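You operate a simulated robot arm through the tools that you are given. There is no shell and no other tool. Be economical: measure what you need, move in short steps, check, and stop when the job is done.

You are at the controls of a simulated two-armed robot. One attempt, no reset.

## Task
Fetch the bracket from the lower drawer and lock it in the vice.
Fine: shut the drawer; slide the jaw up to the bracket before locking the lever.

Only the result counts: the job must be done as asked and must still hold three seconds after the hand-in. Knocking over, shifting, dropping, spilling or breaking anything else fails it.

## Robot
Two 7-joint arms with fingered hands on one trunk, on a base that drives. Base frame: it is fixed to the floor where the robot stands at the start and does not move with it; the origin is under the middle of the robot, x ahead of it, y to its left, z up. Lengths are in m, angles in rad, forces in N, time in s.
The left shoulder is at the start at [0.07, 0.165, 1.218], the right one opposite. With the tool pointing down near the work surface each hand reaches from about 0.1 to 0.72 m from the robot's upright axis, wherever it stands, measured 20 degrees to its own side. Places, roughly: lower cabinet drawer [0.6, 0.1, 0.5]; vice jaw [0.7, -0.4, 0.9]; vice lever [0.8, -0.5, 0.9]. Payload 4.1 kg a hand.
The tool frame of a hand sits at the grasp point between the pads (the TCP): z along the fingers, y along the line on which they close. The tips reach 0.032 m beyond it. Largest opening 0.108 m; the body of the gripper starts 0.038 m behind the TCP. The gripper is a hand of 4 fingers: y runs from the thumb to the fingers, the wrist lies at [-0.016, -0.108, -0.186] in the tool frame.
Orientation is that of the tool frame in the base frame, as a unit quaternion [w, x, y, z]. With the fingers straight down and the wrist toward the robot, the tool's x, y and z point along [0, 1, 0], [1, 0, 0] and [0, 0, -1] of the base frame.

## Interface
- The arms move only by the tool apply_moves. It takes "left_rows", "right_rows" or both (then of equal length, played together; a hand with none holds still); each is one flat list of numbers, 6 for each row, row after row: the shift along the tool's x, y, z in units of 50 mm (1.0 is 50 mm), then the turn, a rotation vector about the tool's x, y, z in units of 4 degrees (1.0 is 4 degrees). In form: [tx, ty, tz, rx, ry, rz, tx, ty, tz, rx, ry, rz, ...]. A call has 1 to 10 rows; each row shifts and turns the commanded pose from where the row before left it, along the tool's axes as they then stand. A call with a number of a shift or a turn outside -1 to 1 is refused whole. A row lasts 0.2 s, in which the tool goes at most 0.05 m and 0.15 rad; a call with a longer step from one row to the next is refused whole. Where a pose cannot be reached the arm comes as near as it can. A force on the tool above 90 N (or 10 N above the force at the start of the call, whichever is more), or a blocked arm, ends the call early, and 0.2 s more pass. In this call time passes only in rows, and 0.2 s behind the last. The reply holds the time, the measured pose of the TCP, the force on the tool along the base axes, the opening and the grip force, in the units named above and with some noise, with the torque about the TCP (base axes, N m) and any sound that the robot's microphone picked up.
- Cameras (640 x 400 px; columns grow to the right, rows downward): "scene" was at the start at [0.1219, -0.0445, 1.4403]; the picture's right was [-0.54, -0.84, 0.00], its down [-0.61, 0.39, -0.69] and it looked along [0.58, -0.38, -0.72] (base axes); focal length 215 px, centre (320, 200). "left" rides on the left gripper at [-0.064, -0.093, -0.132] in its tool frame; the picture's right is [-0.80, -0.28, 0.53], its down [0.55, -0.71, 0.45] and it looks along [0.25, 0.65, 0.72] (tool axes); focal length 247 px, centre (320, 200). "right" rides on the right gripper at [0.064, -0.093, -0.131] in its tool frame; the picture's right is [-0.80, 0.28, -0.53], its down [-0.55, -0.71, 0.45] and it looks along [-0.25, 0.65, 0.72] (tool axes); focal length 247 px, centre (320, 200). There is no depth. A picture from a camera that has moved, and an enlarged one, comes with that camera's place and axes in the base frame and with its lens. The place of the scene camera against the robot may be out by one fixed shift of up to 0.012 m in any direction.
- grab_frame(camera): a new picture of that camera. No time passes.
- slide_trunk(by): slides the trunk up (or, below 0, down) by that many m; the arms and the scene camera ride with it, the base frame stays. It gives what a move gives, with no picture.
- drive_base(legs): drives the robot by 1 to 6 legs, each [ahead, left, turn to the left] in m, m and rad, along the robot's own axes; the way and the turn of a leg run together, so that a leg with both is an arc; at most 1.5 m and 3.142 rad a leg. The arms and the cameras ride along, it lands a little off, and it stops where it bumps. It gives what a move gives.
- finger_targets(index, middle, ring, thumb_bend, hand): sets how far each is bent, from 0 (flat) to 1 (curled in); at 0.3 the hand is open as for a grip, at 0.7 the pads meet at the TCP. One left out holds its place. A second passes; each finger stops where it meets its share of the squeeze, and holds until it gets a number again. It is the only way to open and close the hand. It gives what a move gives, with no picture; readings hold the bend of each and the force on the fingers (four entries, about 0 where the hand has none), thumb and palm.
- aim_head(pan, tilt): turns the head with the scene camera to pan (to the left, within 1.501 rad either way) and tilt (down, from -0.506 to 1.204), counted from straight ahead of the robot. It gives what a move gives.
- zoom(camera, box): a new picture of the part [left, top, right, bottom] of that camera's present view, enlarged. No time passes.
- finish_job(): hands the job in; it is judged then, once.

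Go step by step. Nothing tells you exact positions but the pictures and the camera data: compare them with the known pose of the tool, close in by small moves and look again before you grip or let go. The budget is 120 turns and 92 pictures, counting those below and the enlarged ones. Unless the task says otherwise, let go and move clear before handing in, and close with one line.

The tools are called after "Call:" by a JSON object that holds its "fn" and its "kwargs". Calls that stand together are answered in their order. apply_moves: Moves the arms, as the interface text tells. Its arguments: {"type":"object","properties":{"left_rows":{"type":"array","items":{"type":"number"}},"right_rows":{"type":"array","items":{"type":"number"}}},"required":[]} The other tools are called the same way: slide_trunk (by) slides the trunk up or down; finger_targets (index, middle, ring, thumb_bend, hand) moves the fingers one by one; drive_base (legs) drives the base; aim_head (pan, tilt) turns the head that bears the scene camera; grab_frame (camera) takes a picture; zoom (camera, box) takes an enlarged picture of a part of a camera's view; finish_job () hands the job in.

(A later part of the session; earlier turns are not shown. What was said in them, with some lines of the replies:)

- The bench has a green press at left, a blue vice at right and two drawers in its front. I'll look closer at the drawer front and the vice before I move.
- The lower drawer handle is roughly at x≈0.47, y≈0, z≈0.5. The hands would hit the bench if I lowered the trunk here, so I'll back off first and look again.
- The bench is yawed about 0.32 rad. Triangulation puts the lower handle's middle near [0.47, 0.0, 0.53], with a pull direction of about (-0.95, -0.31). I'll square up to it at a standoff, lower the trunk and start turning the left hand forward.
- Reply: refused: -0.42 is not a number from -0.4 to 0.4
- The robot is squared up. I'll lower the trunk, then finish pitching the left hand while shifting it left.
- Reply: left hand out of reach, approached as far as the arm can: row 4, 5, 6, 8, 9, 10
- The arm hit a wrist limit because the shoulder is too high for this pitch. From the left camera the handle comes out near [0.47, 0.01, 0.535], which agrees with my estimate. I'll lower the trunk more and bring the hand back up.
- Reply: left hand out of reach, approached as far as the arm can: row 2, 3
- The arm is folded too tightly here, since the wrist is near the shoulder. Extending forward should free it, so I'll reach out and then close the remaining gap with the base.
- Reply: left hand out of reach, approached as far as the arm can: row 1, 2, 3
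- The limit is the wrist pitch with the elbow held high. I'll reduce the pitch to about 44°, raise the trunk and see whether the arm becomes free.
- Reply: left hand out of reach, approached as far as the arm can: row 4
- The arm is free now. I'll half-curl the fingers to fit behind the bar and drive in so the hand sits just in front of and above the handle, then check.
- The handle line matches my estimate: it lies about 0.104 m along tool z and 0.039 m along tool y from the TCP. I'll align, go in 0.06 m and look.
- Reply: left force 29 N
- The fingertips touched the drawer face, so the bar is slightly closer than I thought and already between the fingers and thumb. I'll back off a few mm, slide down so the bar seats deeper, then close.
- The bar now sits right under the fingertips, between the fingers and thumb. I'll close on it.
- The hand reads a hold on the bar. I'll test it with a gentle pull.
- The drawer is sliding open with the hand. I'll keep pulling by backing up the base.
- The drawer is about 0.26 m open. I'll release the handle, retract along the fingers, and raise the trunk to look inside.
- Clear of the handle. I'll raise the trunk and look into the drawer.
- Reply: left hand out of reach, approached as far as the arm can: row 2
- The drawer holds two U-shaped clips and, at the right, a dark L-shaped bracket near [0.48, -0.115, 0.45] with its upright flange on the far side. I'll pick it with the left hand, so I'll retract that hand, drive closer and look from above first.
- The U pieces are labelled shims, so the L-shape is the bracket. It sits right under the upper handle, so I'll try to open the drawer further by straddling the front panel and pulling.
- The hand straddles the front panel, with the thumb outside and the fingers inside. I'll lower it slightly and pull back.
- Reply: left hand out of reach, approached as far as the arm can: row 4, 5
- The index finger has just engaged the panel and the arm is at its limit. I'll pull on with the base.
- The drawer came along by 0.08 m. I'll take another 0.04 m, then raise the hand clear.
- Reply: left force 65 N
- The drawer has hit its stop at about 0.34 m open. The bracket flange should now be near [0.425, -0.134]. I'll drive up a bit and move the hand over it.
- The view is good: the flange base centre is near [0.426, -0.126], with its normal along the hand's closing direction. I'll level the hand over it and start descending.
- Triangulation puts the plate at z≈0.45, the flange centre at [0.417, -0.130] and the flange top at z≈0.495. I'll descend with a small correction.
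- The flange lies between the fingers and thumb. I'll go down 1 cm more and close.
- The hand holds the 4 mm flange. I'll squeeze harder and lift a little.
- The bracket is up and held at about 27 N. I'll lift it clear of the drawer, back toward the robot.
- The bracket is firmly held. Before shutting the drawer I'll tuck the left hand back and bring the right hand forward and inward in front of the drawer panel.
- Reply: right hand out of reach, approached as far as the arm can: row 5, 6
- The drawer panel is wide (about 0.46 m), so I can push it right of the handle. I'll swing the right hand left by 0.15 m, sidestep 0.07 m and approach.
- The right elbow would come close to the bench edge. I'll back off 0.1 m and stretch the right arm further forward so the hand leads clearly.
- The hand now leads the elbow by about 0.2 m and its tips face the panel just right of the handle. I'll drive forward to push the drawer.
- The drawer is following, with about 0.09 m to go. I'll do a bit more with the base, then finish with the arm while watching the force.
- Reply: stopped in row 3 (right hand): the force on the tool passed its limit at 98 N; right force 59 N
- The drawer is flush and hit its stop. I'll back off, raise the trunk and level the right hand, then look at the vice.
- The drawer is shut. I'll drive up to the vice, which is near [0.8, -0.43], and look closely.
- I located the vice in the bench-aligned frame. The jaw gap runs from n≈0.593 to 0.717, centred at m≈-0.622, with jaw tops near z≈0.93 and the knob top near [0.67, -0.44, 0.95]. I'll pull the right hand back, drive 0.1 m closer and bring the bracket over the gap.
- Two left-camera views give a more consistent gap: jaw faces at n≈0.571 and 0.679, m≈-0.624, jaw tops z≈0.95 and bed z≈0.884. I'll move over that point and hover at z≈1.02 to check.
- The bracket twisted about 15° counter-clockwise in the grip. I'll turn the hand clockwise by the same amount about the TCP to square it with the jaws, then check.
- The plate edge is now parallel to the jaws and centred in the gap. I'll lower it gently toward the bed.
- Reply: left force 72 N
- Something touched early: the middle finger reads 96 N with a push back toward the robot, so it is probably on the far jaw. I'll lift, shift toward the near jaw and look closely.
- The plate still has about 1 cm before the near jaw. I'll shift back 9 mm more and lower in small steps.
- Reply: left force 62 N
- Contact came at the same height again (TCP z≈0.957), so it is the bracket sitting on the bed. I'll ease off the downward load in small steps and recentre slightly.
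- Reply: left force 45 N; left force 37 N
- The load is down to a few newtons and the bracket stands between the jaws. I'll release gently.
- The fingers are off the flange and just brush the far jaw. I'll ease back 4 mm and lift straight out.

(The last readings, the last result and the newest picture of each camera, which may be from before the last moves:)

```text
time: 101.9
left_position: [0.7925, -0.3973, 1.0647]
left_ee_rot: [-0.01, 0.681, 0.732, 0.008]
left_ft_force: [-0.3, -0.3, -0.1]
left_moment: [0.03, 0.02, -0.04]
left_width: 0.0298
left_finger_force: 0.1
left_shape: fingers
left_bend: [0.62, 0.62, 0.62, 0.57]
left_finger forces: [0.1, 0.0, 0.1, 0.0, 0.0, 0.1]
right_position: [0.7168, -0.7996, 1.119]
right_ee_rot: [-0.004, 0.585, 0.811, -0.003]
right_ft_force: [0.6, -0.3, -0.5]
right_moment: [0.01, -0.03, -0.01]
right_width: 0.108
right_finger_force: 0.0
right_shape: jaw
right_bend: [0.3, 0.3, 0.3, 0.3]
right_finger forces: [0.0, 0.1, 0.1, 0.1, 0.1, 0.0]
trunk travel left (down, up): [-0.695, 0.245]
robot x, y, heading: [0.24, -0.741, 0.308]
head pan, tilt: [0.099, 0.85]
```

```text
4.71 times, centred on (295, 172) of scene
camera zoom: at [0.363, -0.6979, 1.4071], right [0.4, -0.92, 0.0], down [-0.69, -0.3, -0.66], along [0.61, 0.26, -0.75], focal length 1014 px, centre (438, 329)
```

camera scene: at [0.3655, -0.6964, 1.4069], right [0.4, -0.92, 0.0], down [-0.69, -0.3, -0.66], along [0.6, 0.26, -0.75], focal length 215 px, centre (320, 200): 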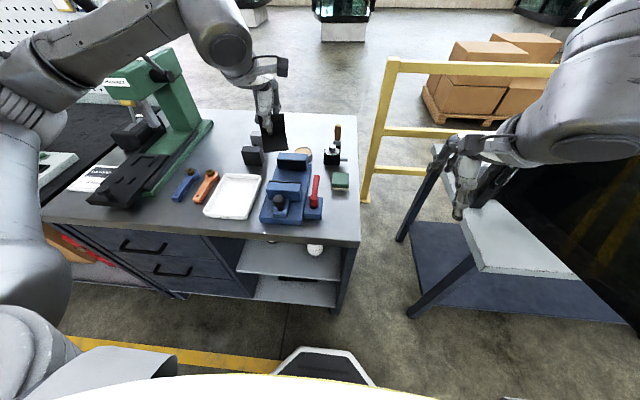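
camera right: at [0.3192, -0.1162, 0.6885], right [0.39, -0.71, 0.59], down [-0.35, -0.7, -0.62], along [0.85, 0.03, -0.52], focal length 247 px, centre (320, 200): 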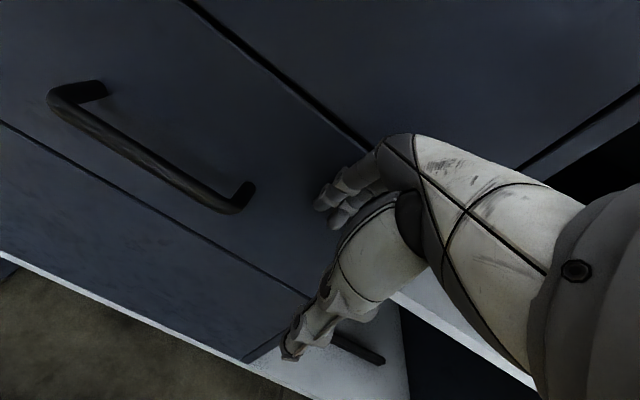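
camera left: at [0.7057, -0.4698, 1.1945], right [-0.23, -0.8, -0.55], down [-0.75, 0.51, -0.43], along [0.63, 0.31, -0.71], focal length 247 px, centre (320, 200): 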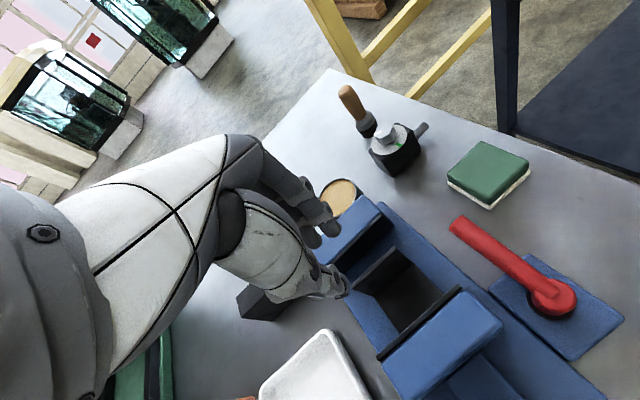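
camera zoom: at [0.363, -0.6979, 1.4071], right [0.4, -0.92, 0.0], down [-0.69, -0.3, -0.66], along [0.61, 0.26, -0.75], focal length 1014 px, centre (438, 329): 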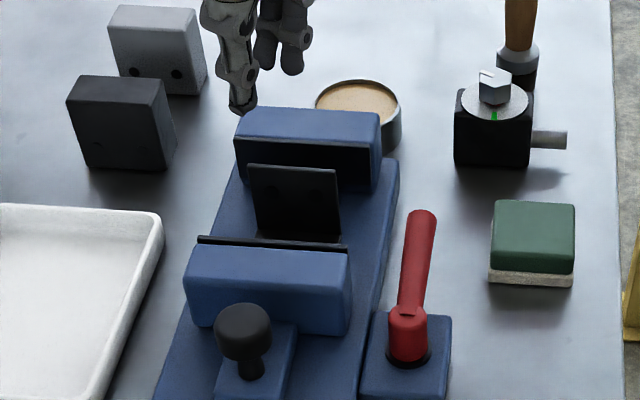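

The bracket stands squarely in the vice. Next I'll bring the left hand, closed, behind the black knob to push the jaw forward.

Call:
{"fn": "apply_moves", "kwargs": {"left_rows": [0, -0.5, 0, 0, 0, -0.9, 0, -0.5, 0, 0, 0, -0.9, 0, -0.5, 0, 0, 0, -0.9, 0, -0.5, 0, 0, 0, -0.8, -0.06, -0.5, 0, 0, 0, 0, -0.06, -0.5, 0, 0, 0, 0, -0.06, -0.5, 0, 0, 0, 0, -0.06, -0.6, 0, 0, 0, 0]}}

Call:
{"fn": "finger_targets", "kwargs": {"hand": "left", "index": 0.72, "middle": 0.72, "ring": 0.72, "thumb_bend": 0.68}}

Call:
{"fn": "grab_frame", "kwargs": {"camera": "left"}}

```text
time: 103.7
left_position: [0.5944, -0.4599, 1.0677]
left_ee_rot: [-0.009, 0.587, 0.81, 0.008]
left_ft_force: [0.0, -0.9, 0.3]
left_moment: [0.0, -0.03, 0.0]
left_width: 0.0299
left_finger_force: 0.0
left_shape: fingers
left_bend: [0.62, 0.62, 0.62, 0.57]
left_finger forces: [0.0, 0.0, 0.0, 0.0, 0.0, 0.0]
right_position: [0.7177, -0.7995, 1.1189]
right_ee_rot: [-0.003, 0.585, 0.811, -0.005]
right_ft_force: [0.6, 0.3, 0.3]
right_moment: [0.01, -0.03, -0.01]
right_width: 0.1076
right_finger_force: 0.1
right_shape: jaw
right_bend: [0.3, 0.3, 0.3, 0.3]
right_finger forces: [0.0, 0.0, 0.0, 0.1, 0.0, 0.0]
trunk travel left (down, up): [-0.695, 0.245]
robot x, y, heading: [0.2404, -0.7444, 0.302]
head pan, tilt: [0.099, 0.85]
```

```text
time: 104.7
left_position: [0.5959, -0.4604, 1.0682]
left_ee_rot: [-0.01, 0.586, 0.81, 0.008]
left_ft_force: [-0.8, 1.2, 0.3]
left_moment: [0.01, -0.01, -0.01]
left_width: 0.0011
left_finger_force: 0.0
left_shape: fingers
left_bend: [0.72, 0.72, 0.72, 0.68]
left_finger forces: [0.0, 0.1, 0.0, 0.0, 0.0, 0.0]
right_position: [0.7176, -0.7985, 1.1199]
right_ee_rot: [-0.003, 0.586, 0.81, -0.004]
right_ft_force: [0.0, -0.2, 0.0]
right_moment: [0.01, 0.0, -0.01]
right_width: 0.1081
right_finger_force: 0.1
right_shape: jaw
right_bend: [0.3, 0.3, 0.3, 0.3]
right_finger forces: [0.0, 0.0, 0.0, 0.1, 0.0, 0.0]
trunk travel left (down, up): [-0.695, 0.245]
robot x, y, heading: [0.2418, -0.7427, 0.309]
head pan, tilt: [0.099, 0.85]
```

```text
18 pictures are left
camera left: at [0.5286, -0.5517, 1.1966], right [-0.02, -0.83, -0.55], down [-0.84, 0.31, -0.44], along [0.54, 0.46, -0.71], focal length 247 px, centre (320, 200)
```

left: 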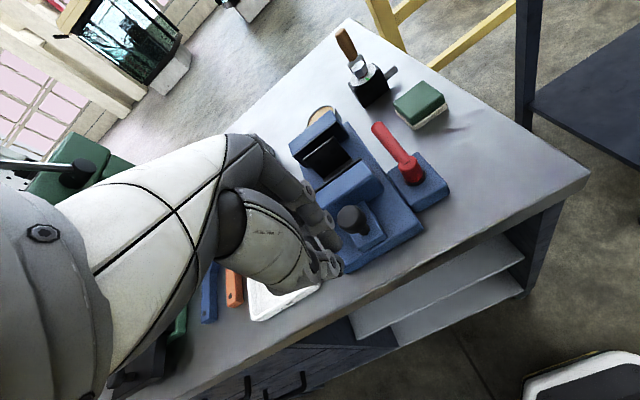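

The knob is at n≈0.505, m≈-0.628. I'll lower the closed hand behind it and push forward in small steps.

Call:
{"fn": "apply_moves", "kwargs": {"left_rows": [-0.08, 0, 0.75, 0, 0, 0, -0.08, 0, 0.75, 0, 0, 0, 0, 0, 0.75, 0, 0, 0, 0, 0.5, 0, 0, 0, 0, 0, 0.3, 0, 0, 0, 0, 0, 0.2, 0, 0, 0, 0]}}

Call:
{"fn": "grab_frame", "kwargs": {"camera": "left"}}

```text
time: 106.1
left_position: [0.646, -0.4464, 0.9554]
left_ee_rot: [-0.01, 0.587, 0.81, 0.008]
left_ft_force: [-3.8, 1.1, -0.1]
left_moment: [-0.02, -0.01, 0.07]
left_width: 0.0011
left_finger_force: 2.0
left_shape: fingers
left_bend: [0.72, 0.72, 0.72, 0.68]
left_finger forces: [0.0, 3.3, 0.0, 0.1, 0.0, 0.0]
right_position: [0.7174, -0.7999, 1.1197]
right_ee_rot: [-0.003, 0.586, 0.811, -0.004]
right_ft_force: [0.3, -0.1, -0.6]
right_moment: [0.0, 0.03, 0.02]
right_width: 0.108
right_finger_force: 0.1
right_shape: jaw
right_bend: [0.3, 0.3, 0.3, 0.3]
right_finger forces: [0.0, 0.0, 0.1, 0.0, 0.0, 0.1]
trunk travel left (down, up): [-0.695, 0.245]
robot x, y, heading: [0.2352, -0.7424, 0.308]
head pan, tilt: [0.099, 0.85]
```

```text
17 pictures are left
camera left: at [0.5788, -0.5387, 1.084], right [-0.02, -0.83, -0.55], down [-0.84, 0.31, -0.44], along [0.54, 0.46, -0.71], focal length 247 px, centre (320, 200)
```

left: 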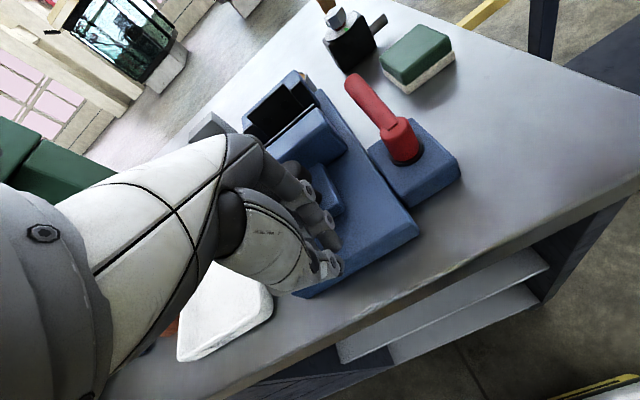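

The hand is touching the knob. I'll push on.

Call:
{"fn": "apply_moves", "kwargs": {"left_rows": [0, 0.2, 0, 0, 0, 0, 0, 0.2, 0, 0, 0, 0, 0, 0.2, 0, 0, 0, 0]}}

Call:
{"fn": "zoom", "kwargs": {"camera": "scene", "box": [250, 130, 340, 215]}}

```text
time: 106.9
left_position: [0.6683, -0.4394, 0.9604]
left_ee_rot: [-0.006, 0.587, 0.809, 0.011]
left_ft_force: [-42.2, -3.4, 29.3]
left_moment: [0.37, -0.87, 0.3]
left_width: 0.0014
left_finger_force: 27.4
left_shape: fingers
left_bend: [0.72, 0.7, 0.72, 0.63]
left_finger forces: [16.0, 39.4, 0.0, 0.0, 0.1, 0.0]
right_position: [0.7096, -0.8023, 1.1238]
right_ee_rot: [-0.001, 0.586, 0.81, -0.001]
right_ft_force: [0.4, 0.4, -0.1]
right_moment: [-0.03, -0.01, -0.01]
right_width: 0.1078
right_finger_force: 0.1
right_shape: jaw
right_bend: [0.3, 0.3, 0.3, 0.3]
right_finger forces: [0.0, 0.0, 0.0, 0.0, 0.0, 0.1]
trunk travel left (down, up): [-0.695, 0.245]
robot x, y, heading: [0.2385, -0.7398, 0.309]
head pan, tilt: [0.099, 0.85]
```

```text
4.71 times, centred on (295, 172) of scene
camera zoom: at [0.3528, -0.7003, 1.4088], right [0.4, -0.92, 0.0], down [-0.68, -0.3, -0.67], along [0.61, 0.26, -0.75], focal length 1014 px, centre (438, 329)
```

zoom: 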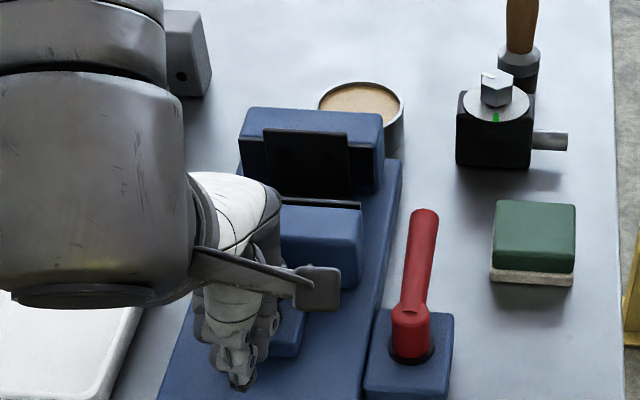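

The jaw has slid up to the bracket and pressed it against the far jaw (about 42 N). I'll hold it there with the left hand. The lever is horizontal, pointing forward from its post near [0.717, -0.523], so it most likely swings outward to the right. I'll bring the right hand over, turning it.

Call:
{"fn": "apply_moves", "kwargs": {"right_rows": [0.3, 0.36, 0, 0, 0, -1, 0.274, 0.38, 0, 0, 0, -1, 0.247, 0.398, 0, 0, 0, -1, 0.219, 0.414, 0, 0, 0, -1, 0.189, 0.429, 0, 0, 0, -1, 0.159, 0.441, 0, 0, 0, -1, 0.128, 0.451, 0, 0, 0, -1, 0.096, 0.459, 0, 0, 0, -1, 0.064, 0.464, 0, 0, 0, -1, 0.031, 0.468, 0, 0, 0, -1]}}

Call:
{"fn": "aim_head", "kwargs": {"pan": -0.1, "tilt": 0.85}}

Call:
{"fn": "grab_frame", "kwargs": {"camera": "scene"}}

```text
time: 109.1
left_position: [0.6675, -0.4401, 0.9618]
left_ee_rot: [-0.005, 0.587, 0.809, 0.012]
left_ft_force: [-30.2, 2.4, 60.3]
left_moment: [0.67, -1.38, 0.38]
left_width: 0.0015
left_finger_force: 34.0
left_shape: fingers
left_bend: [0.72, 0.7, 0.72, 0.63]
left_finger forces: [15.9, 52.1, 0.0, 0.1, 0.0, 0.0]
right_position: [0.8336, -0.6053, 1.1244]
right_ee_rot: [0.0, 0.273, 0.962, 0.0]
right_ft_force: [0.2, 0.6, -0.3]
right_moment: [0.0, -0.05, 0.02]
right_width: 0.1076
right_finger_force: 0.0
right_shape: jaw
right_bend: [0.3, 0.3, 0.3, 0.3]
right_finger forces: [0.0, 0.1, 0.0, 0.1, 0.1, 0.0]
trunk travel left (down, up): [-0.695, 0.245]
robot x, y, heading: [0.2389, -0.7436, 0.309]
head pan, tilt: [0.099, 0.85]
```

```text
time: 109.8
left_position: [0.6689, -0.4407, 0.9613]
left_ee_rot: [-0.005, 0.586, 0.81, 0.012]
left_ft_force: [-29.2, 5.7, 64.2]
left_moment: [0.72, -1.52, 0.32]
left_width: 0.0017
left_finger_force: 35.1
left_shape: fingers
left_bend: [0.72, 0.7, 0.72, 0.63]
left_finger forces: [15.9, 54.4, 0.0, 0.0, 0.0, 0.0]
right_position: [0.8337, -0.6041, 1.1238]
right_ee_rot: [-0.001, 0.274, 0.962, 0.0]
right_ft_force: [0.2, -0.5, 0.2]
right_moment: [0.03, 0.01, 0.02]
right_width: 0.1076
right_finger_force: 0.0
right_shape: jaw
right_bend: [0.3, 0.3, 0.3, 0.3]
right_finger forces: [0.0, 0.0, 0.0, 0.0, 0.0, 0.0]
trunk travel left (down, up): [-0.695, 0.245]
robot x, y, heading: [0.2398, -0.7439, 0.308]
head pan, tilt: [-0.099, 0.85]
```

```text
15 pictures are left
camera scene: at [0.3565, -0.7155, 1.4085], right [0.21, -0.98, 0.0], down [-0.73, -0.15, -0.67], along [0.65, 0.14, -0.75], focal length 215 px, centre (320, 200)
```

scene: 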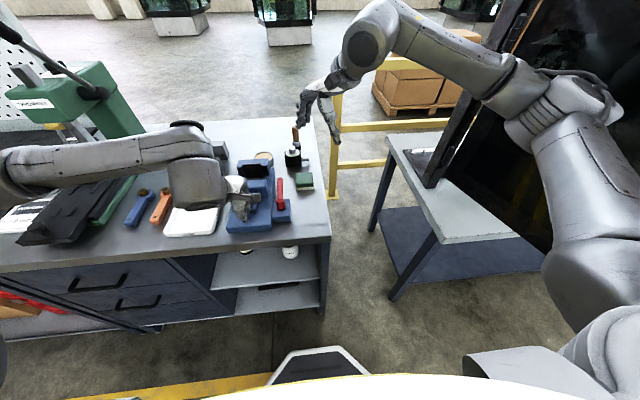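

The left hand is also pressing down on the slide, so I'll relieve that. I'll also finish turning the right hand and bring it over the lever.

Call:
{"fn": "finger_targets", "kwargs": {"hand": "right", "index": 0.45, "middle": 0.45, "ring": 0.45, "thumb_bend": 0.3}}

Call:
{"fn": "apply_moves", "kwargs": {"left_rows": [0, 0, -0.1, 0, 0, 0, 0, 0, -0.05, 0, 0, 0, 0, 0, 0, 0, 0, 0, 0, 0, 0, 0, 0, 0, 0, 0, 0, 0, 0, 0, 0, 0, 0, 0, 0, 0, 0, 0, 0, 0, 0, 0, 0, 0, 0, 0, 0, 0, 0, 0, 0, 0, 0, 0, 0, 0, 0, 0, 0, 0], "right_rows": [0.157, 0.133, 0, 0, 0, -1, 0.148, 0.143, 0, 0, 0, -1, 0.138, 0.153, 0, 0, 0, -1, 0.127, 0.162, 0, 0, 0, -1, 0.115, 0.171, 0, 0, 0, -1, 0.103, 0.178, 0, 0, 0, -1, 0.09, 0.185, 0, 0, 0, -1, 0.077, 0.191, 0, 0, 0, -1, 0.064, 0.196, 0, 0, 0, -1, 0.05, 0.2, 0, 0, 0, -1]}}

Call:
{"fn": "grab_frame", "kwargs": {"camera": "right"}}

Call:
{"fn": "zoom", "kwargs": {"camera": "scene", "box": [220, 130, 330, 245]}}

```text
time: 110.8
left_position: [0.6679, -0.4414, 0.962]
left_ee_rot: [-0.006, 0.586, 0.81, 0.013]
left_ft_force: [-30.0, 5.3, 66.8]
left_moment: [0.74, -1.52, 0.36]
left_width: 0.002
left_finger_force: 35.2
left_shape: fingers
left_bend: [0.72, 0.7, 0.72, 0.63]
left_finger forces: [15.7, 55.4, 0.0, 0.1, 0.1, 0.0]
right_position: [0.8339, -0.605, 1.1235]
right_ee_rot: [-0.001, 0.273, 0.962, 0.0]
right_ft_force: [0.8, 0.1, -0.1]
right_moment: [-0.01, 0.02, -0.04]
right_width: 0.0894
right_finger_force: 0.0
right_shape: fingers
right_bend: [0.45, 0.45, 0.45, 0.3]
right_finger forces: [0.0, 0.0, 0.0, 0.0, 0.0, 0.1]
trunk travel left (down, up): [-0.695, 0.245]
robot x, y, heading: [0.2375, -0.7415, 0.312]
head pan, tilt: [-0.099, 0.85]
```

```text
time: 113.0
left_position: [0.6712, -0.4402, 0.9661]
left_ee_rot: [-0.007, 0.586, 0.81, 0.011]
left_ft_force: [-30.3, -7.6, 20.0]
left_moment: [0.25, -0.42, 0.13]
left_width: 0.0009
left_finger_force: 19.6
left_shape: fingers
left_bend: [0.72, 0.71, 0.72, 0.64]
left_finger forces: [14.4, 25.4, 0.0, 0.0, 0.0, 0.0]
right_position: [0.8276, -0.5739, 1.1221]
right_ee_rot: [-0.002, 0.171, 0.985, -0.001]
right_ft_force: [-0.5, 0.6, 0.0]
right_moment: [0.0, 0.02, 0.02]
right_width: 0.0891
right_finger_force: 0.0
right_shape: fingers
right_bend: [0.45, 0.45, 0.45, 0.3]
right_finger forces: [0.1, 0.0, 0.0, 0.0, 0.1, 0.1]
right hand out of reach, approached as far as the arm can: row 4, 5, 6, 7, 8, 9, 10
trunk travel left (down, up): [-0.695, 0.245]
robot x, y, heading: [0.2412, -0.7466, 0.306]
head pan, tilt: [-0.099, 0.85]
```

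```text
14 pictures are left
camera right: at [0.7351, -0.6391, 1.2528], right [0.85, 0.0, 0.53], down [0.28, -0.85, -0.45], along [0.45, 0.53, -0.72], focal length 247 px, centre (320, 200)
```

right: 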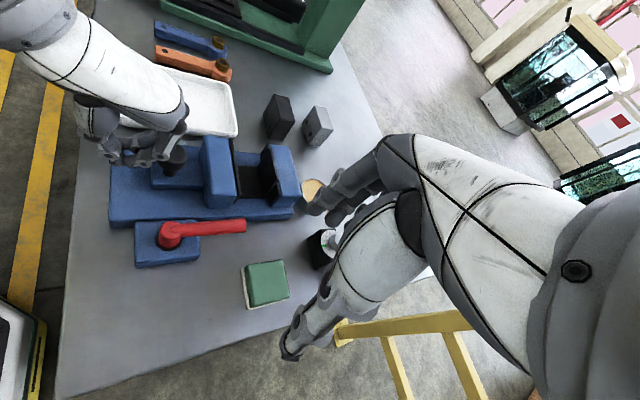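

```text
3.48 times, centred on (275, 188) of scene
camera zoom: at [0.3607, -0.7148, 1.408], right [0.21, -0.98, 0.0], down [-0.73, -0.15, -0.66], along [0.65, 0.14, -0.75], focal length 749 px, centre (476, 244)
```

zoom: 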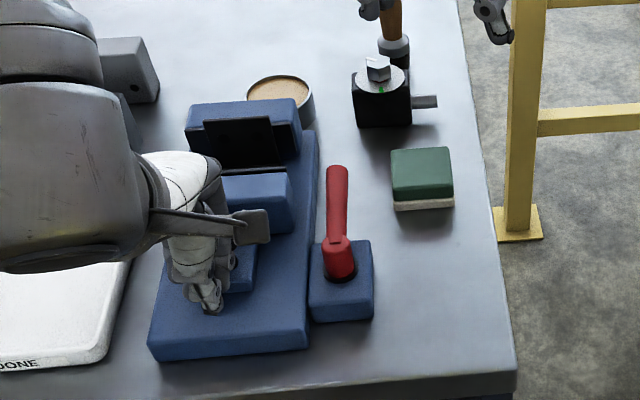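

The right hand's rotation stopped at about 52° relative to the bench. The right camera gives a good view: lever post near [0.722, -0.525] and tip near [0.805, -0.495]. I'll move above the lever, descend partway and try turning a bit further.

Call:
{"fn": "apply_moves", "kwargs": {"right_rows": [0.29, 0.3, 0.55, 0, 0, 0, 0.29, 0.3, 0.55, 0, 0, 0, 0.29, 0.3, 0.55, 0, 0, 0, 0, 0, 0, 0, 0, -1, 0, 0, 0, 0, 0, -1, 0, 0, 0, 0, 0, -1, 0, 0, 0, 0, 0, -1]}}

Call:
{"fn": "grab_frame", "kwargs": {"camera": "right"}}

```text
time: 114.6
left_position: [0.6713, -0.4396, 0.9668]
left_ee_rot: [-0.008, 0.587, 0.81, 0.01]
left_ft_force: [-29.2, -7.2, 24.8]
left_moment: [0.3, -0.47, 0.15]
left_width: 0.0008
left_finger_force: 21.2
left_shape: fingers
left_bend: [0.72, 0.71, 0.72, 0.64]
left_finger forces: [14.4, 27.1, 0.0, 0.1, 0.0, 0.1]
right_position: [0.8014, -0.5164, 1.0394]
right_ee_rot: [-0.002, 0.137, 0.991, -0.001]
right_ft_force: [-0.6, 0.0, 0.4]
right_moment: [0.0, 0.0, -0.02]
right_width: 0.0889
right_finger_force: 0.1
right_shape: fingers
right_bend: [0.45, 0.45, 0.45, 0.3]
right_finger forces: [0.1, 0.1, 0.0, 0.1, 0.0, 0.1]
right hand out of reach, approached as far as the arm can: row 5, 6, 7
trunk travel left (down, up): [-0.695, 0.245]
robot x, y, heading: [0.2439, -0.7414, 0.313]
head pan, tilt: [-0.099, 0.85]
```

```text
12 pictures are left
camera right: at [0.7149, -0.5876, 1.1692], right [0.85, 0.06, 0.53], down [0.34, -0.83, -0.45], along [0.41, 0.56, -0.72], focal length 247 px, centre (320, 200)
```

right: 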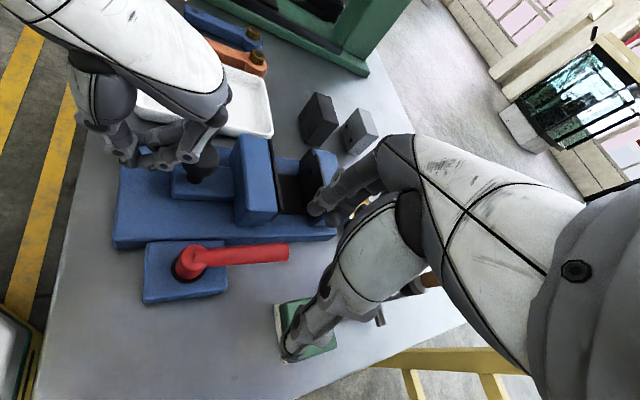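

The index fingertip is near n≈0.628, m≈-0.690. I'll shift back about 2 cm so it falls left of the lever's end, then descend.

Call:
{"fn": "apply_moves", "kwargs": {"right_rows": [0.4, -0.19, 0, 0, 0, 0, 0, 0, 0.5, 0, 0, 0, 0, 0, 0.5, 0, 0, 0]}}

Call:
{"fn": "grab_frame", "kwargs": {"camera": "right"}}

```text
time: 115.4
left_position: [0.6716, -0.4401, 0.9652]
left_ee_rot: [-0.007, 0.586, 0.81, 0.01]
left_ft_force: [-29.7, -7.5, 25.6]
left_moment: [0.27, -0.47, 0.11]
left_width: 0.001
left_finger_force: 20.7
left_shape: fingers
left_bend: [0.73, 0.72, 0.72, 0.64]
left_finger forces: [14.4, 27.3, 0.1, 0.0, 0.0, 0.0]
right_position: [0.7767, -0.522, 0.9898]
right_ee_rot: [-0.003, 0.137, 0.991, 0.001]
right_ft_force: [-0.1, 0.7, -0.1]
right_moment: [0.01, 0.0, -0.03]
right_width: 0.089
right_finger_force: 0.1
right_shape: fingers
right_bend: [0.45, 0.45, 0.45, 0.3]
right_finger forces: [0.0, 0.1, 0.0, 0.0, 0.0, 0.0]
trunk travel left (down, up): [-0.695, 0.245]
robot x, y, heading: [0.2388, -0.7446, 0.311]
head pan, tilt: [-0.099, 0.85]
```

```text
11 pictures are left
camera right: at [0.6912, -0.5936, 1.1209], right [0.85, 0.06, 0.53], down [0.34, -0.83, -0.45], along [0.41, 0.56, -0.72], focal length 247 px, centre (320, 200)
```

right: 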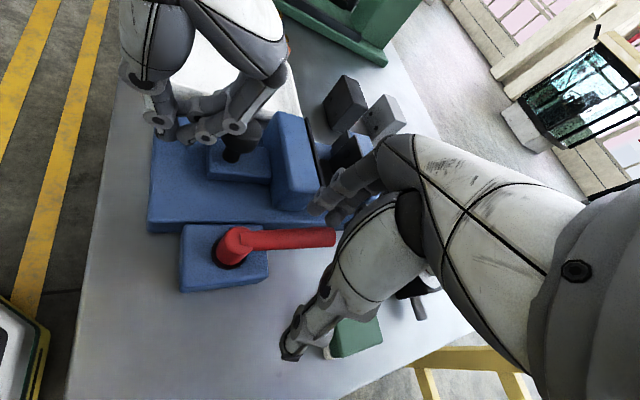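

Index fingertip at n≈0.60, m≈-0.69, just left of the lever end. I'll lower it and start swinging the lever to the right.

Call:
{"fn": "apply_moves", "kwargs": {"right_rows": [0, 0, 0.5, 0, 0, 0, -0.1, -0.15, 0, 0, 0, 0, -0.333, -0.408, 0, 0, 0, 0]}}

Call:
{"fn": "grab_frame", "kwargs": {"camera": "right"}}

```text
time: 116.2
left_position: [0.6707, -0.441, 0.9659]
left_ee_rot: [-0.007, 0.586, 0.81, 0.011]
left_ft_force: [-28.8, -7.5, 28.4]
left_moment: [0.28, -0.55, 0.09]
left_width: 0.001
left_finger_force: 22.0
left_shape: fingers
left_bend: [0.73, 0.72, 0.72, 0.64]
left_finger forces: [15.6, 28.4, 0.0, 0.0, 0.1, 0.0]
right_position: [0.7923, -0.5531, 0.9648]
right_ee_rot: [-0.002, 0.137, 0.991, -0.001]
right_ft_force: [-1.1, 0.5, -1.1]
right_moment: [-0.01, 0.02, 0.08]
right_width: 0.0899
right_finger_force: 0.3
right_shape: fingers
right_bend: [0.44, 0.44, 0.45, 0.3]
right_finger forces: [0.5, 0.9, 0.0, 0.1, 0.0, 0.0]
trunk travel left (down, up): [-0.695, 0.245]
robot x, y, heading: [0.2384, -0.7401, 0.313]
head pan, tilt: [-0.099, 0.85]
```

```text
10 pictures are left
camera right: at [0.7048, -0.6254, 1.0952], right [0.85, 0.06, 0.53], down [0.34, -0.83, -0.45], along [0.41, 0.56, -0.72], focal length 247 px, centre (320, 200)
```

right: 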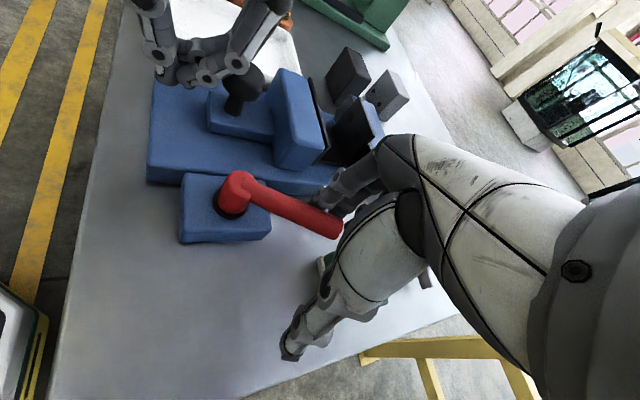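

The lever swings easily to the right. I'll continue along the arc.

Call:
{"fn": "apply_moves", "kwargs": {"right_rows": [-0.174, -0.495, 0, 0, 0, 0, 0.01, -0.526, 0, 0, 0, 0]}}

Call:
{"fn": "apply_moves", "kwargs": {"right_rows": [0.185, -0.49, 0, 0, 0, 0]}}

Call:
{"fn": "grab_frame", "kwargs": {"camera": "right"}}

```text
time: 116.8
left_position: [0.6708, -0.4406, 0.9665]
left_ee_rot: [-0.007, 0.586, 0.81, 0.011]
left_ft_force: [-28.5, -7.7, 28.7]
left_moment: [0.27, -0.61, 0.11]
left_width: 0.0009
left_finger_force: 22.5
left_shape: fingers
left_bend: [0.73, 0.72, 0.72, 0.64]
left_finger forces: [15.8, 29.1, 0.0, 0.0, 0.0, 0.0]
right_position: [0.7852, -0.6055, 0.9649]
right_ee_rot: [-0.002, 0.136, 0.991, 0.0]
right_ft_force: [0.5, 1.2, -1.0]
right_moment: [0.06, -0.03, -0.03]
right_width: 0.0924
right_finger_force: 0.2
right_shape: fingers
right_bend: [0.43, 0.45, 0.45, 0.3]
right_finger forces: [1.7, 0.0, 0.1, 0.1, 0.0, 0.1]
trunk travel left (down, up): [-0.695, 0.245]
robot x, y, heading: [0.2368, -0.7394, 0.306]
head pan, tilt: [-0.099, 0.85]
```

```text
time: 117.2
left_position: [0.6728, -0.441, 0.9666]
left_ee_rot: [-0.009, 0.587, 0.81, 0.011]
left_ft_force: [-29.4, -5.7, 29.7]
left_moment: [0.34, -0.57, 0.16]
left_width: 0.0004
left_finger_force: 22.8
left_shape: fingers
left_bend: [0.73, 0.72, 0.72, 0.64]
left_finger forces: [15.6, 29.6, 0.0, 0.0, 0.0, 0.0]
right_position: [0.7706, -0.6276, 0.9634]
right_ee_rot: [-0.002, 0.138, 0.99, 0.001]
right_ft_force: [0.9, 1.8, 0.6]
right_moment: [0.03, -0.06, -0.02]
right_width: 0.0918
right_finger_force: 0.8
right_shape: fingers
right_bend: [0.43, 0.45, 0.45, 0.3]
right_finger forces: [1.7, 0.0, 0.0, 0.0, 0.0, 0.0]
trunk travel left (down, up): [-0.695, 0.245]
robot x, y, heading: [0.2406, -0.7446, 0.307]
head pan, tilt: [-0.099, 0.85]
```

```text
9 pictures are left
camera right: at [0.6827, -0.699, 1.0939], right [0.85, 0.06, 0.53], down [0.34, -0.83, -0.45], along [0.41, 0.56, -0.72], focal length 247 px, centre (320, 200)
```

right: 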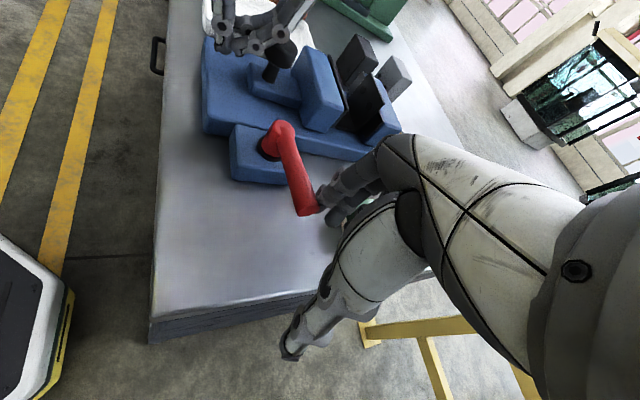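

The lever is at about 85°. I'll nudge on gently until it stops.

Call:
{"fn": "apply_moves", "kwargs": {"right_rows": [0.25, -0.12, 0, 0, 0, 0]}}

Call:
{"fn": "apply_moves", "kwargs": {"right_rows": [0.25, -0.12, 0, 0, 0, 0]}}

Call:
{"fn": "grab_frame", "kwargs": {"camera": "right"}}

```text
time: 117.6
left_position: [0.672, -0.4394, 0.9654]
left_ee_rot: [-0.007, 0.587, 0.81, 0.012]
left_ft_force: [-33.2, -5.1, 33.1]
left_moment: [0.32, -0.62, 0.21]
left_width: 0.0002
left_finger_force: 25.0
left_shape: fingers
left_bend: [0.73, 0.72, 0.72, 0.64]
left_finger forces: [17.5, 33.5, 0.1, 0.0, 0.0, 0.1]
right_position: [0.757, -0.6315, 0.9631]
right_ee_rot: [-0.001, 0.139, 0.99, -0.001]
right_ft_force: [12.9, 1.5, 0.4]
right_moment: [0.06, -0.24, -0.59]
right_width: 0.0938
right_finger_force: 6.3
right_shape: fingers
right_bend: [0.41, 0.45, 0.45, 0.3]
right_finger forces: [12.5, 0.0, 0.1, 0.0, 0.0, 0.0]
trunk travel left (down, up): [-0.695, 0.245]
robot x, y, heading: [0.2357, -0.7488, 0.309]
head pan, tilt: [-0.099, 0.85]
```

```text
time: 118.0
left_position: [0.6743, -0.44, 0.9666]
left_ee_rot: [-0.009, 0.587, 0.81, 0.01]
left_ft_force: [-38.6, 0.0, 42.5]
left_moment: [0.39, -0.68, 0.34]
left_width: 0.0007
left_finger_force: 32.7
left_shape: fingers
left_bend: [0.72, 0.71, 0.72, 0.63]
left_finger forces: [22.0, 42.3, 0.0, 0.1, 0.0, 0.0]
right_position: [0.7489, -0.6339, 0.9642]
right_ee_rot: [-0.001, 0.14, 0.99, 0.001]
right_ft_force: [38.5, -1.2, -0.4]
right_moment: [-0.05, -0.75, -1.87]
right_width: 0.0987
right_finger_force: 20.2
right_shape: fingers
right_bend: [0.37, 0.43, 0.45, 0.3]
right_finger forces: [40.6, 0.0, 0.0, 0.0, 0.1, 0.0]
trunk travel left (down, up): [-0.695, 0.245]
robot x, y, heading: [0.2407, -0.7449, 0.305]
head pan, tilt: [-0.099, 0.85]
```

```text
8 pictures are left
camera right: at [0.6602, -0.7042, 1.0932], right [0.85, 0.05, 0.53], down [0.33, -0.83, -0.45], along [0.42, 0.55, -0.72], focal length 247 px, centre (320, 200)
```

right: 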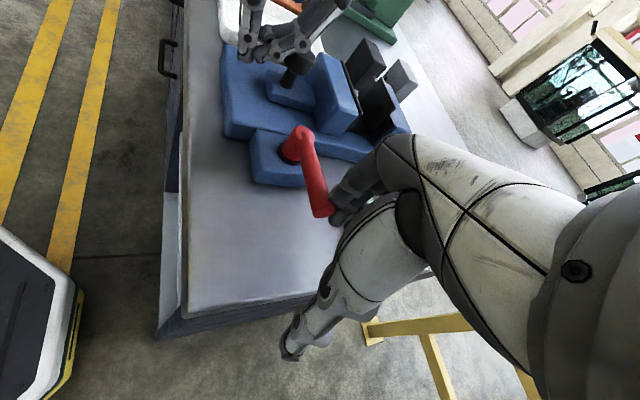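

It hit a firm stop at about 90° (38 N), so the lever is fully over. I'll withdraw both hands: the right one forward off the lever and up, the left one back from the knob and up.

Call:
{"fn": "apply_moves", "kwargs": {"left_rows": [0, -0.4, 0, 0, 0, 0, 0, -0.3, 0, 0, 0, 0, 0, 0, -0.7, 0, 0, 0, 0, 0, -0.9, 0, 0, 0, 0, 0, -0.9, 0, 0, 0], "right_rows": [-0.3, 0.2, 0, 0, 0, 0, 0, 0, -0.5, 0, 0, 0, 0, 0, -0.9, 0, 0, 0, 0, 0, -0.9, 0, 0, 0, 0, 0, -0.9, 0, 0, 0]}}

Call:
{"fn": "grab_frame", "kwargs": {"camera": "right"}}

Call:
{"fn": "zoom", "kwargs": {"camera": "scene", "box": [220, 130, 330, 245]}}

```text
time: 119.2
left_position: [0.6452, -0.4498, 1.0868]
left_ee_rot: [-0.01, 0.586, 0.81, 0.008]
left_ft_force: [-0.4, 1.1, 0.2]
left_moment: [-0.01, 0.02, 0.02]
left_width: 0.001
left_finger_force: 0.1
left_shape: fingers
left_bend: [0.72, 0.72, 0.72, 0.68]
left_finger forces: [0.0, 0.0, 0.0, 0.0, 0.0, 0.0]
right_position: [0.7707, -0.6246, 1.122]
right_ee_rot: [-0.004, 0.137, 0.991, -0.002]
right_ft_force: [0.1, -1.3, 0.4]
right_moment: [-0.02, 0.01, 0.02]
right_width: 0.089
right_finger_force: 0.1
right_shape: fingers
right_bend: [0.45, 0.45, 0.45, 0.3]
right_finger forces: [0.1, 0.1, 0.1, 0.0, 0.0, 0.1]
trunk travel left (down, up): [-0.695, 0.245]
robot x, y, heading: [0.2393, -0.7417, 0.31]
head pan, tilt: [-0.099, 0.85]
```

```text
7 pictures are left
camera right: at [0.6845, -0.6959, 1.2536], right [0.85, 0.06, 0.52], down [0.33, -0.83, -0.45], along [0.41, 0.56, -0.72], focal length 247 px, centre (320, 200)
```

right: 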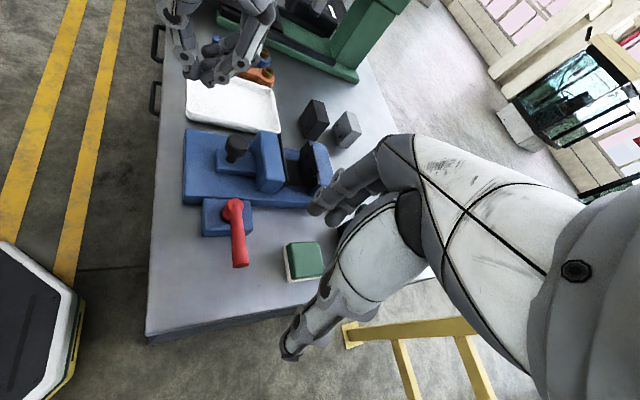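

```text
3.48 times, centred on (275, 188) of scene
camera zoom: at [0.3673, -0.7125, 1.4071], right [0.21, -0.98, 0.0], down [-0.73, -0.16, -0.66], along [0.65, 0.14, -0.75], focal length 749 px, centre (476, 244)
```

zoom: 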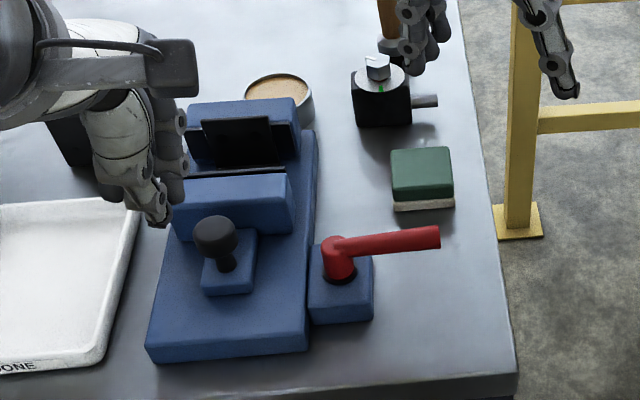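

Call:
{"fn": "zoom", "kwargs": {"camera": "right", "box": [180, 110, 350, 280]}}

Call:
{"fn": "zoom", "kwargs": {"camera": "left", "box": [280, 60, 480, 280]}}

```text
2.35 times, centred on (265, 195) of right
camera zoom: at [0.6845, -0.6959, 1.2536], right [0.85, 0.06, 0.52], down [0.33, -0.83, -0.45], along [0.41, 0.56, -0.72], focal length 581 px, centre (449, 212)
```

zoom: 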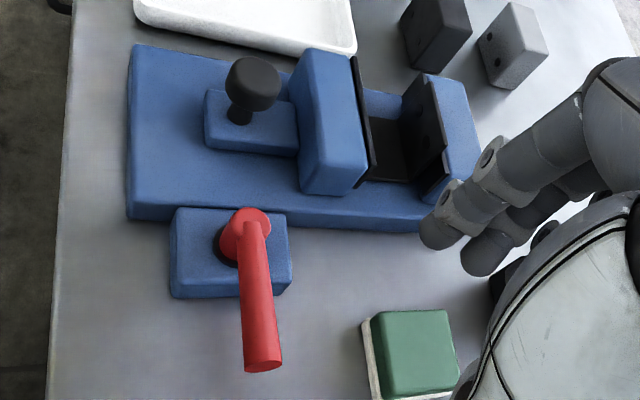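

```text
1.82 times, centred on (380, 170) of left
camera zoom: at [0.5771, -0.5428, 1.2155], right [-0.02, -0.83, -0.55], down [-0.84, 0.31, -0.44], along [0.54, 0.46, -0.71], focal length 449 px, centre (211, 254)
```

zoom: 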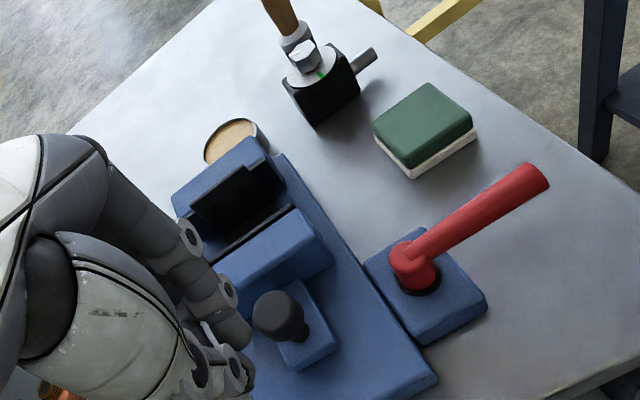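

The bracket is clamped: flange against the far jaw, plate edge against the slid-up jaw, lever fully over, and both hands free. I'll back away and take a last look.

Call:
{"fn": "drive_base", "kwargs": {"legs": [[-0.35, 0, 0]]}}

Call:
{"fn": "grab_frame", "kwargs": {"camera": "scene"}}

```text
time: 121.5
left_position: [0.3099, -0.5558, 1.0859]
left_ee_rot: [-0.009, 0.585, 0.811, 0.008]
left_ft_force: [0.5, -0.1, -0.2]
left_moment: [0.01, -0.04, -0.04]
left_width: 0.0011
left_finger_force: 0.1
left_shape: fingers
left_bend: [0.72, 0.72, 0.72, 0.68]
left_finger forces: [0.0, 0.0, 0.0, 0.0, 0.0, 0.1]
right_position: [0.4378, -0.7304, 1.1207]
right_ee_rot: [-0.004, 0.135, 0.991, -0.002]
right_ft_force: [-0.3, -0.1, -0.3]
right_moment: [0.0, -0.02, 0.0]
right_width: 0.0891
right_finger_force: 0.0
right_shape: fingers
right_bend: [0.45, 0.45, 0.45, 0.3]
right_finger forces: [0.1, 0.0, 0.1, 0.1, 0.1, 0.0]
trunk travel left (down, up): [-0.695, 0.245]
robot x, y, heading: [-0.096, -0.8505, 0.311]
head pan, tilt: [-0.099, 0.85]
```

```text
3 pictures are left
camera scene: at [0.034, -0.8188, 1.4071], right [0.21, -0.98, 0.0], down [-0.73, -0.16, -0.66], along [0.65, 0.14, -0.75], focal length 215 px, centre (320, 200)
```

scene: 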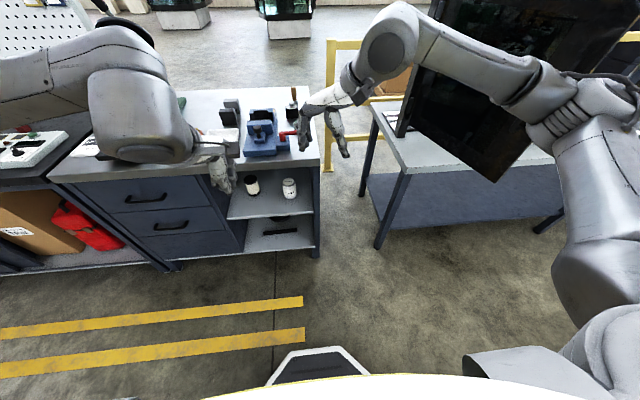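

The drawer is shut, the vice is locked on the bracket, both hands are clear, and nothing else looks disturbed. I'm handing in.

Call:
{"fn": "finish_job", "kwargs": {}}

```text
The job is handed in.
```

The bracket is out of the lower drawer and locked in the vice: I slid the jaw up to it before turning the lever, then shut the drawer and moved both hands clear.
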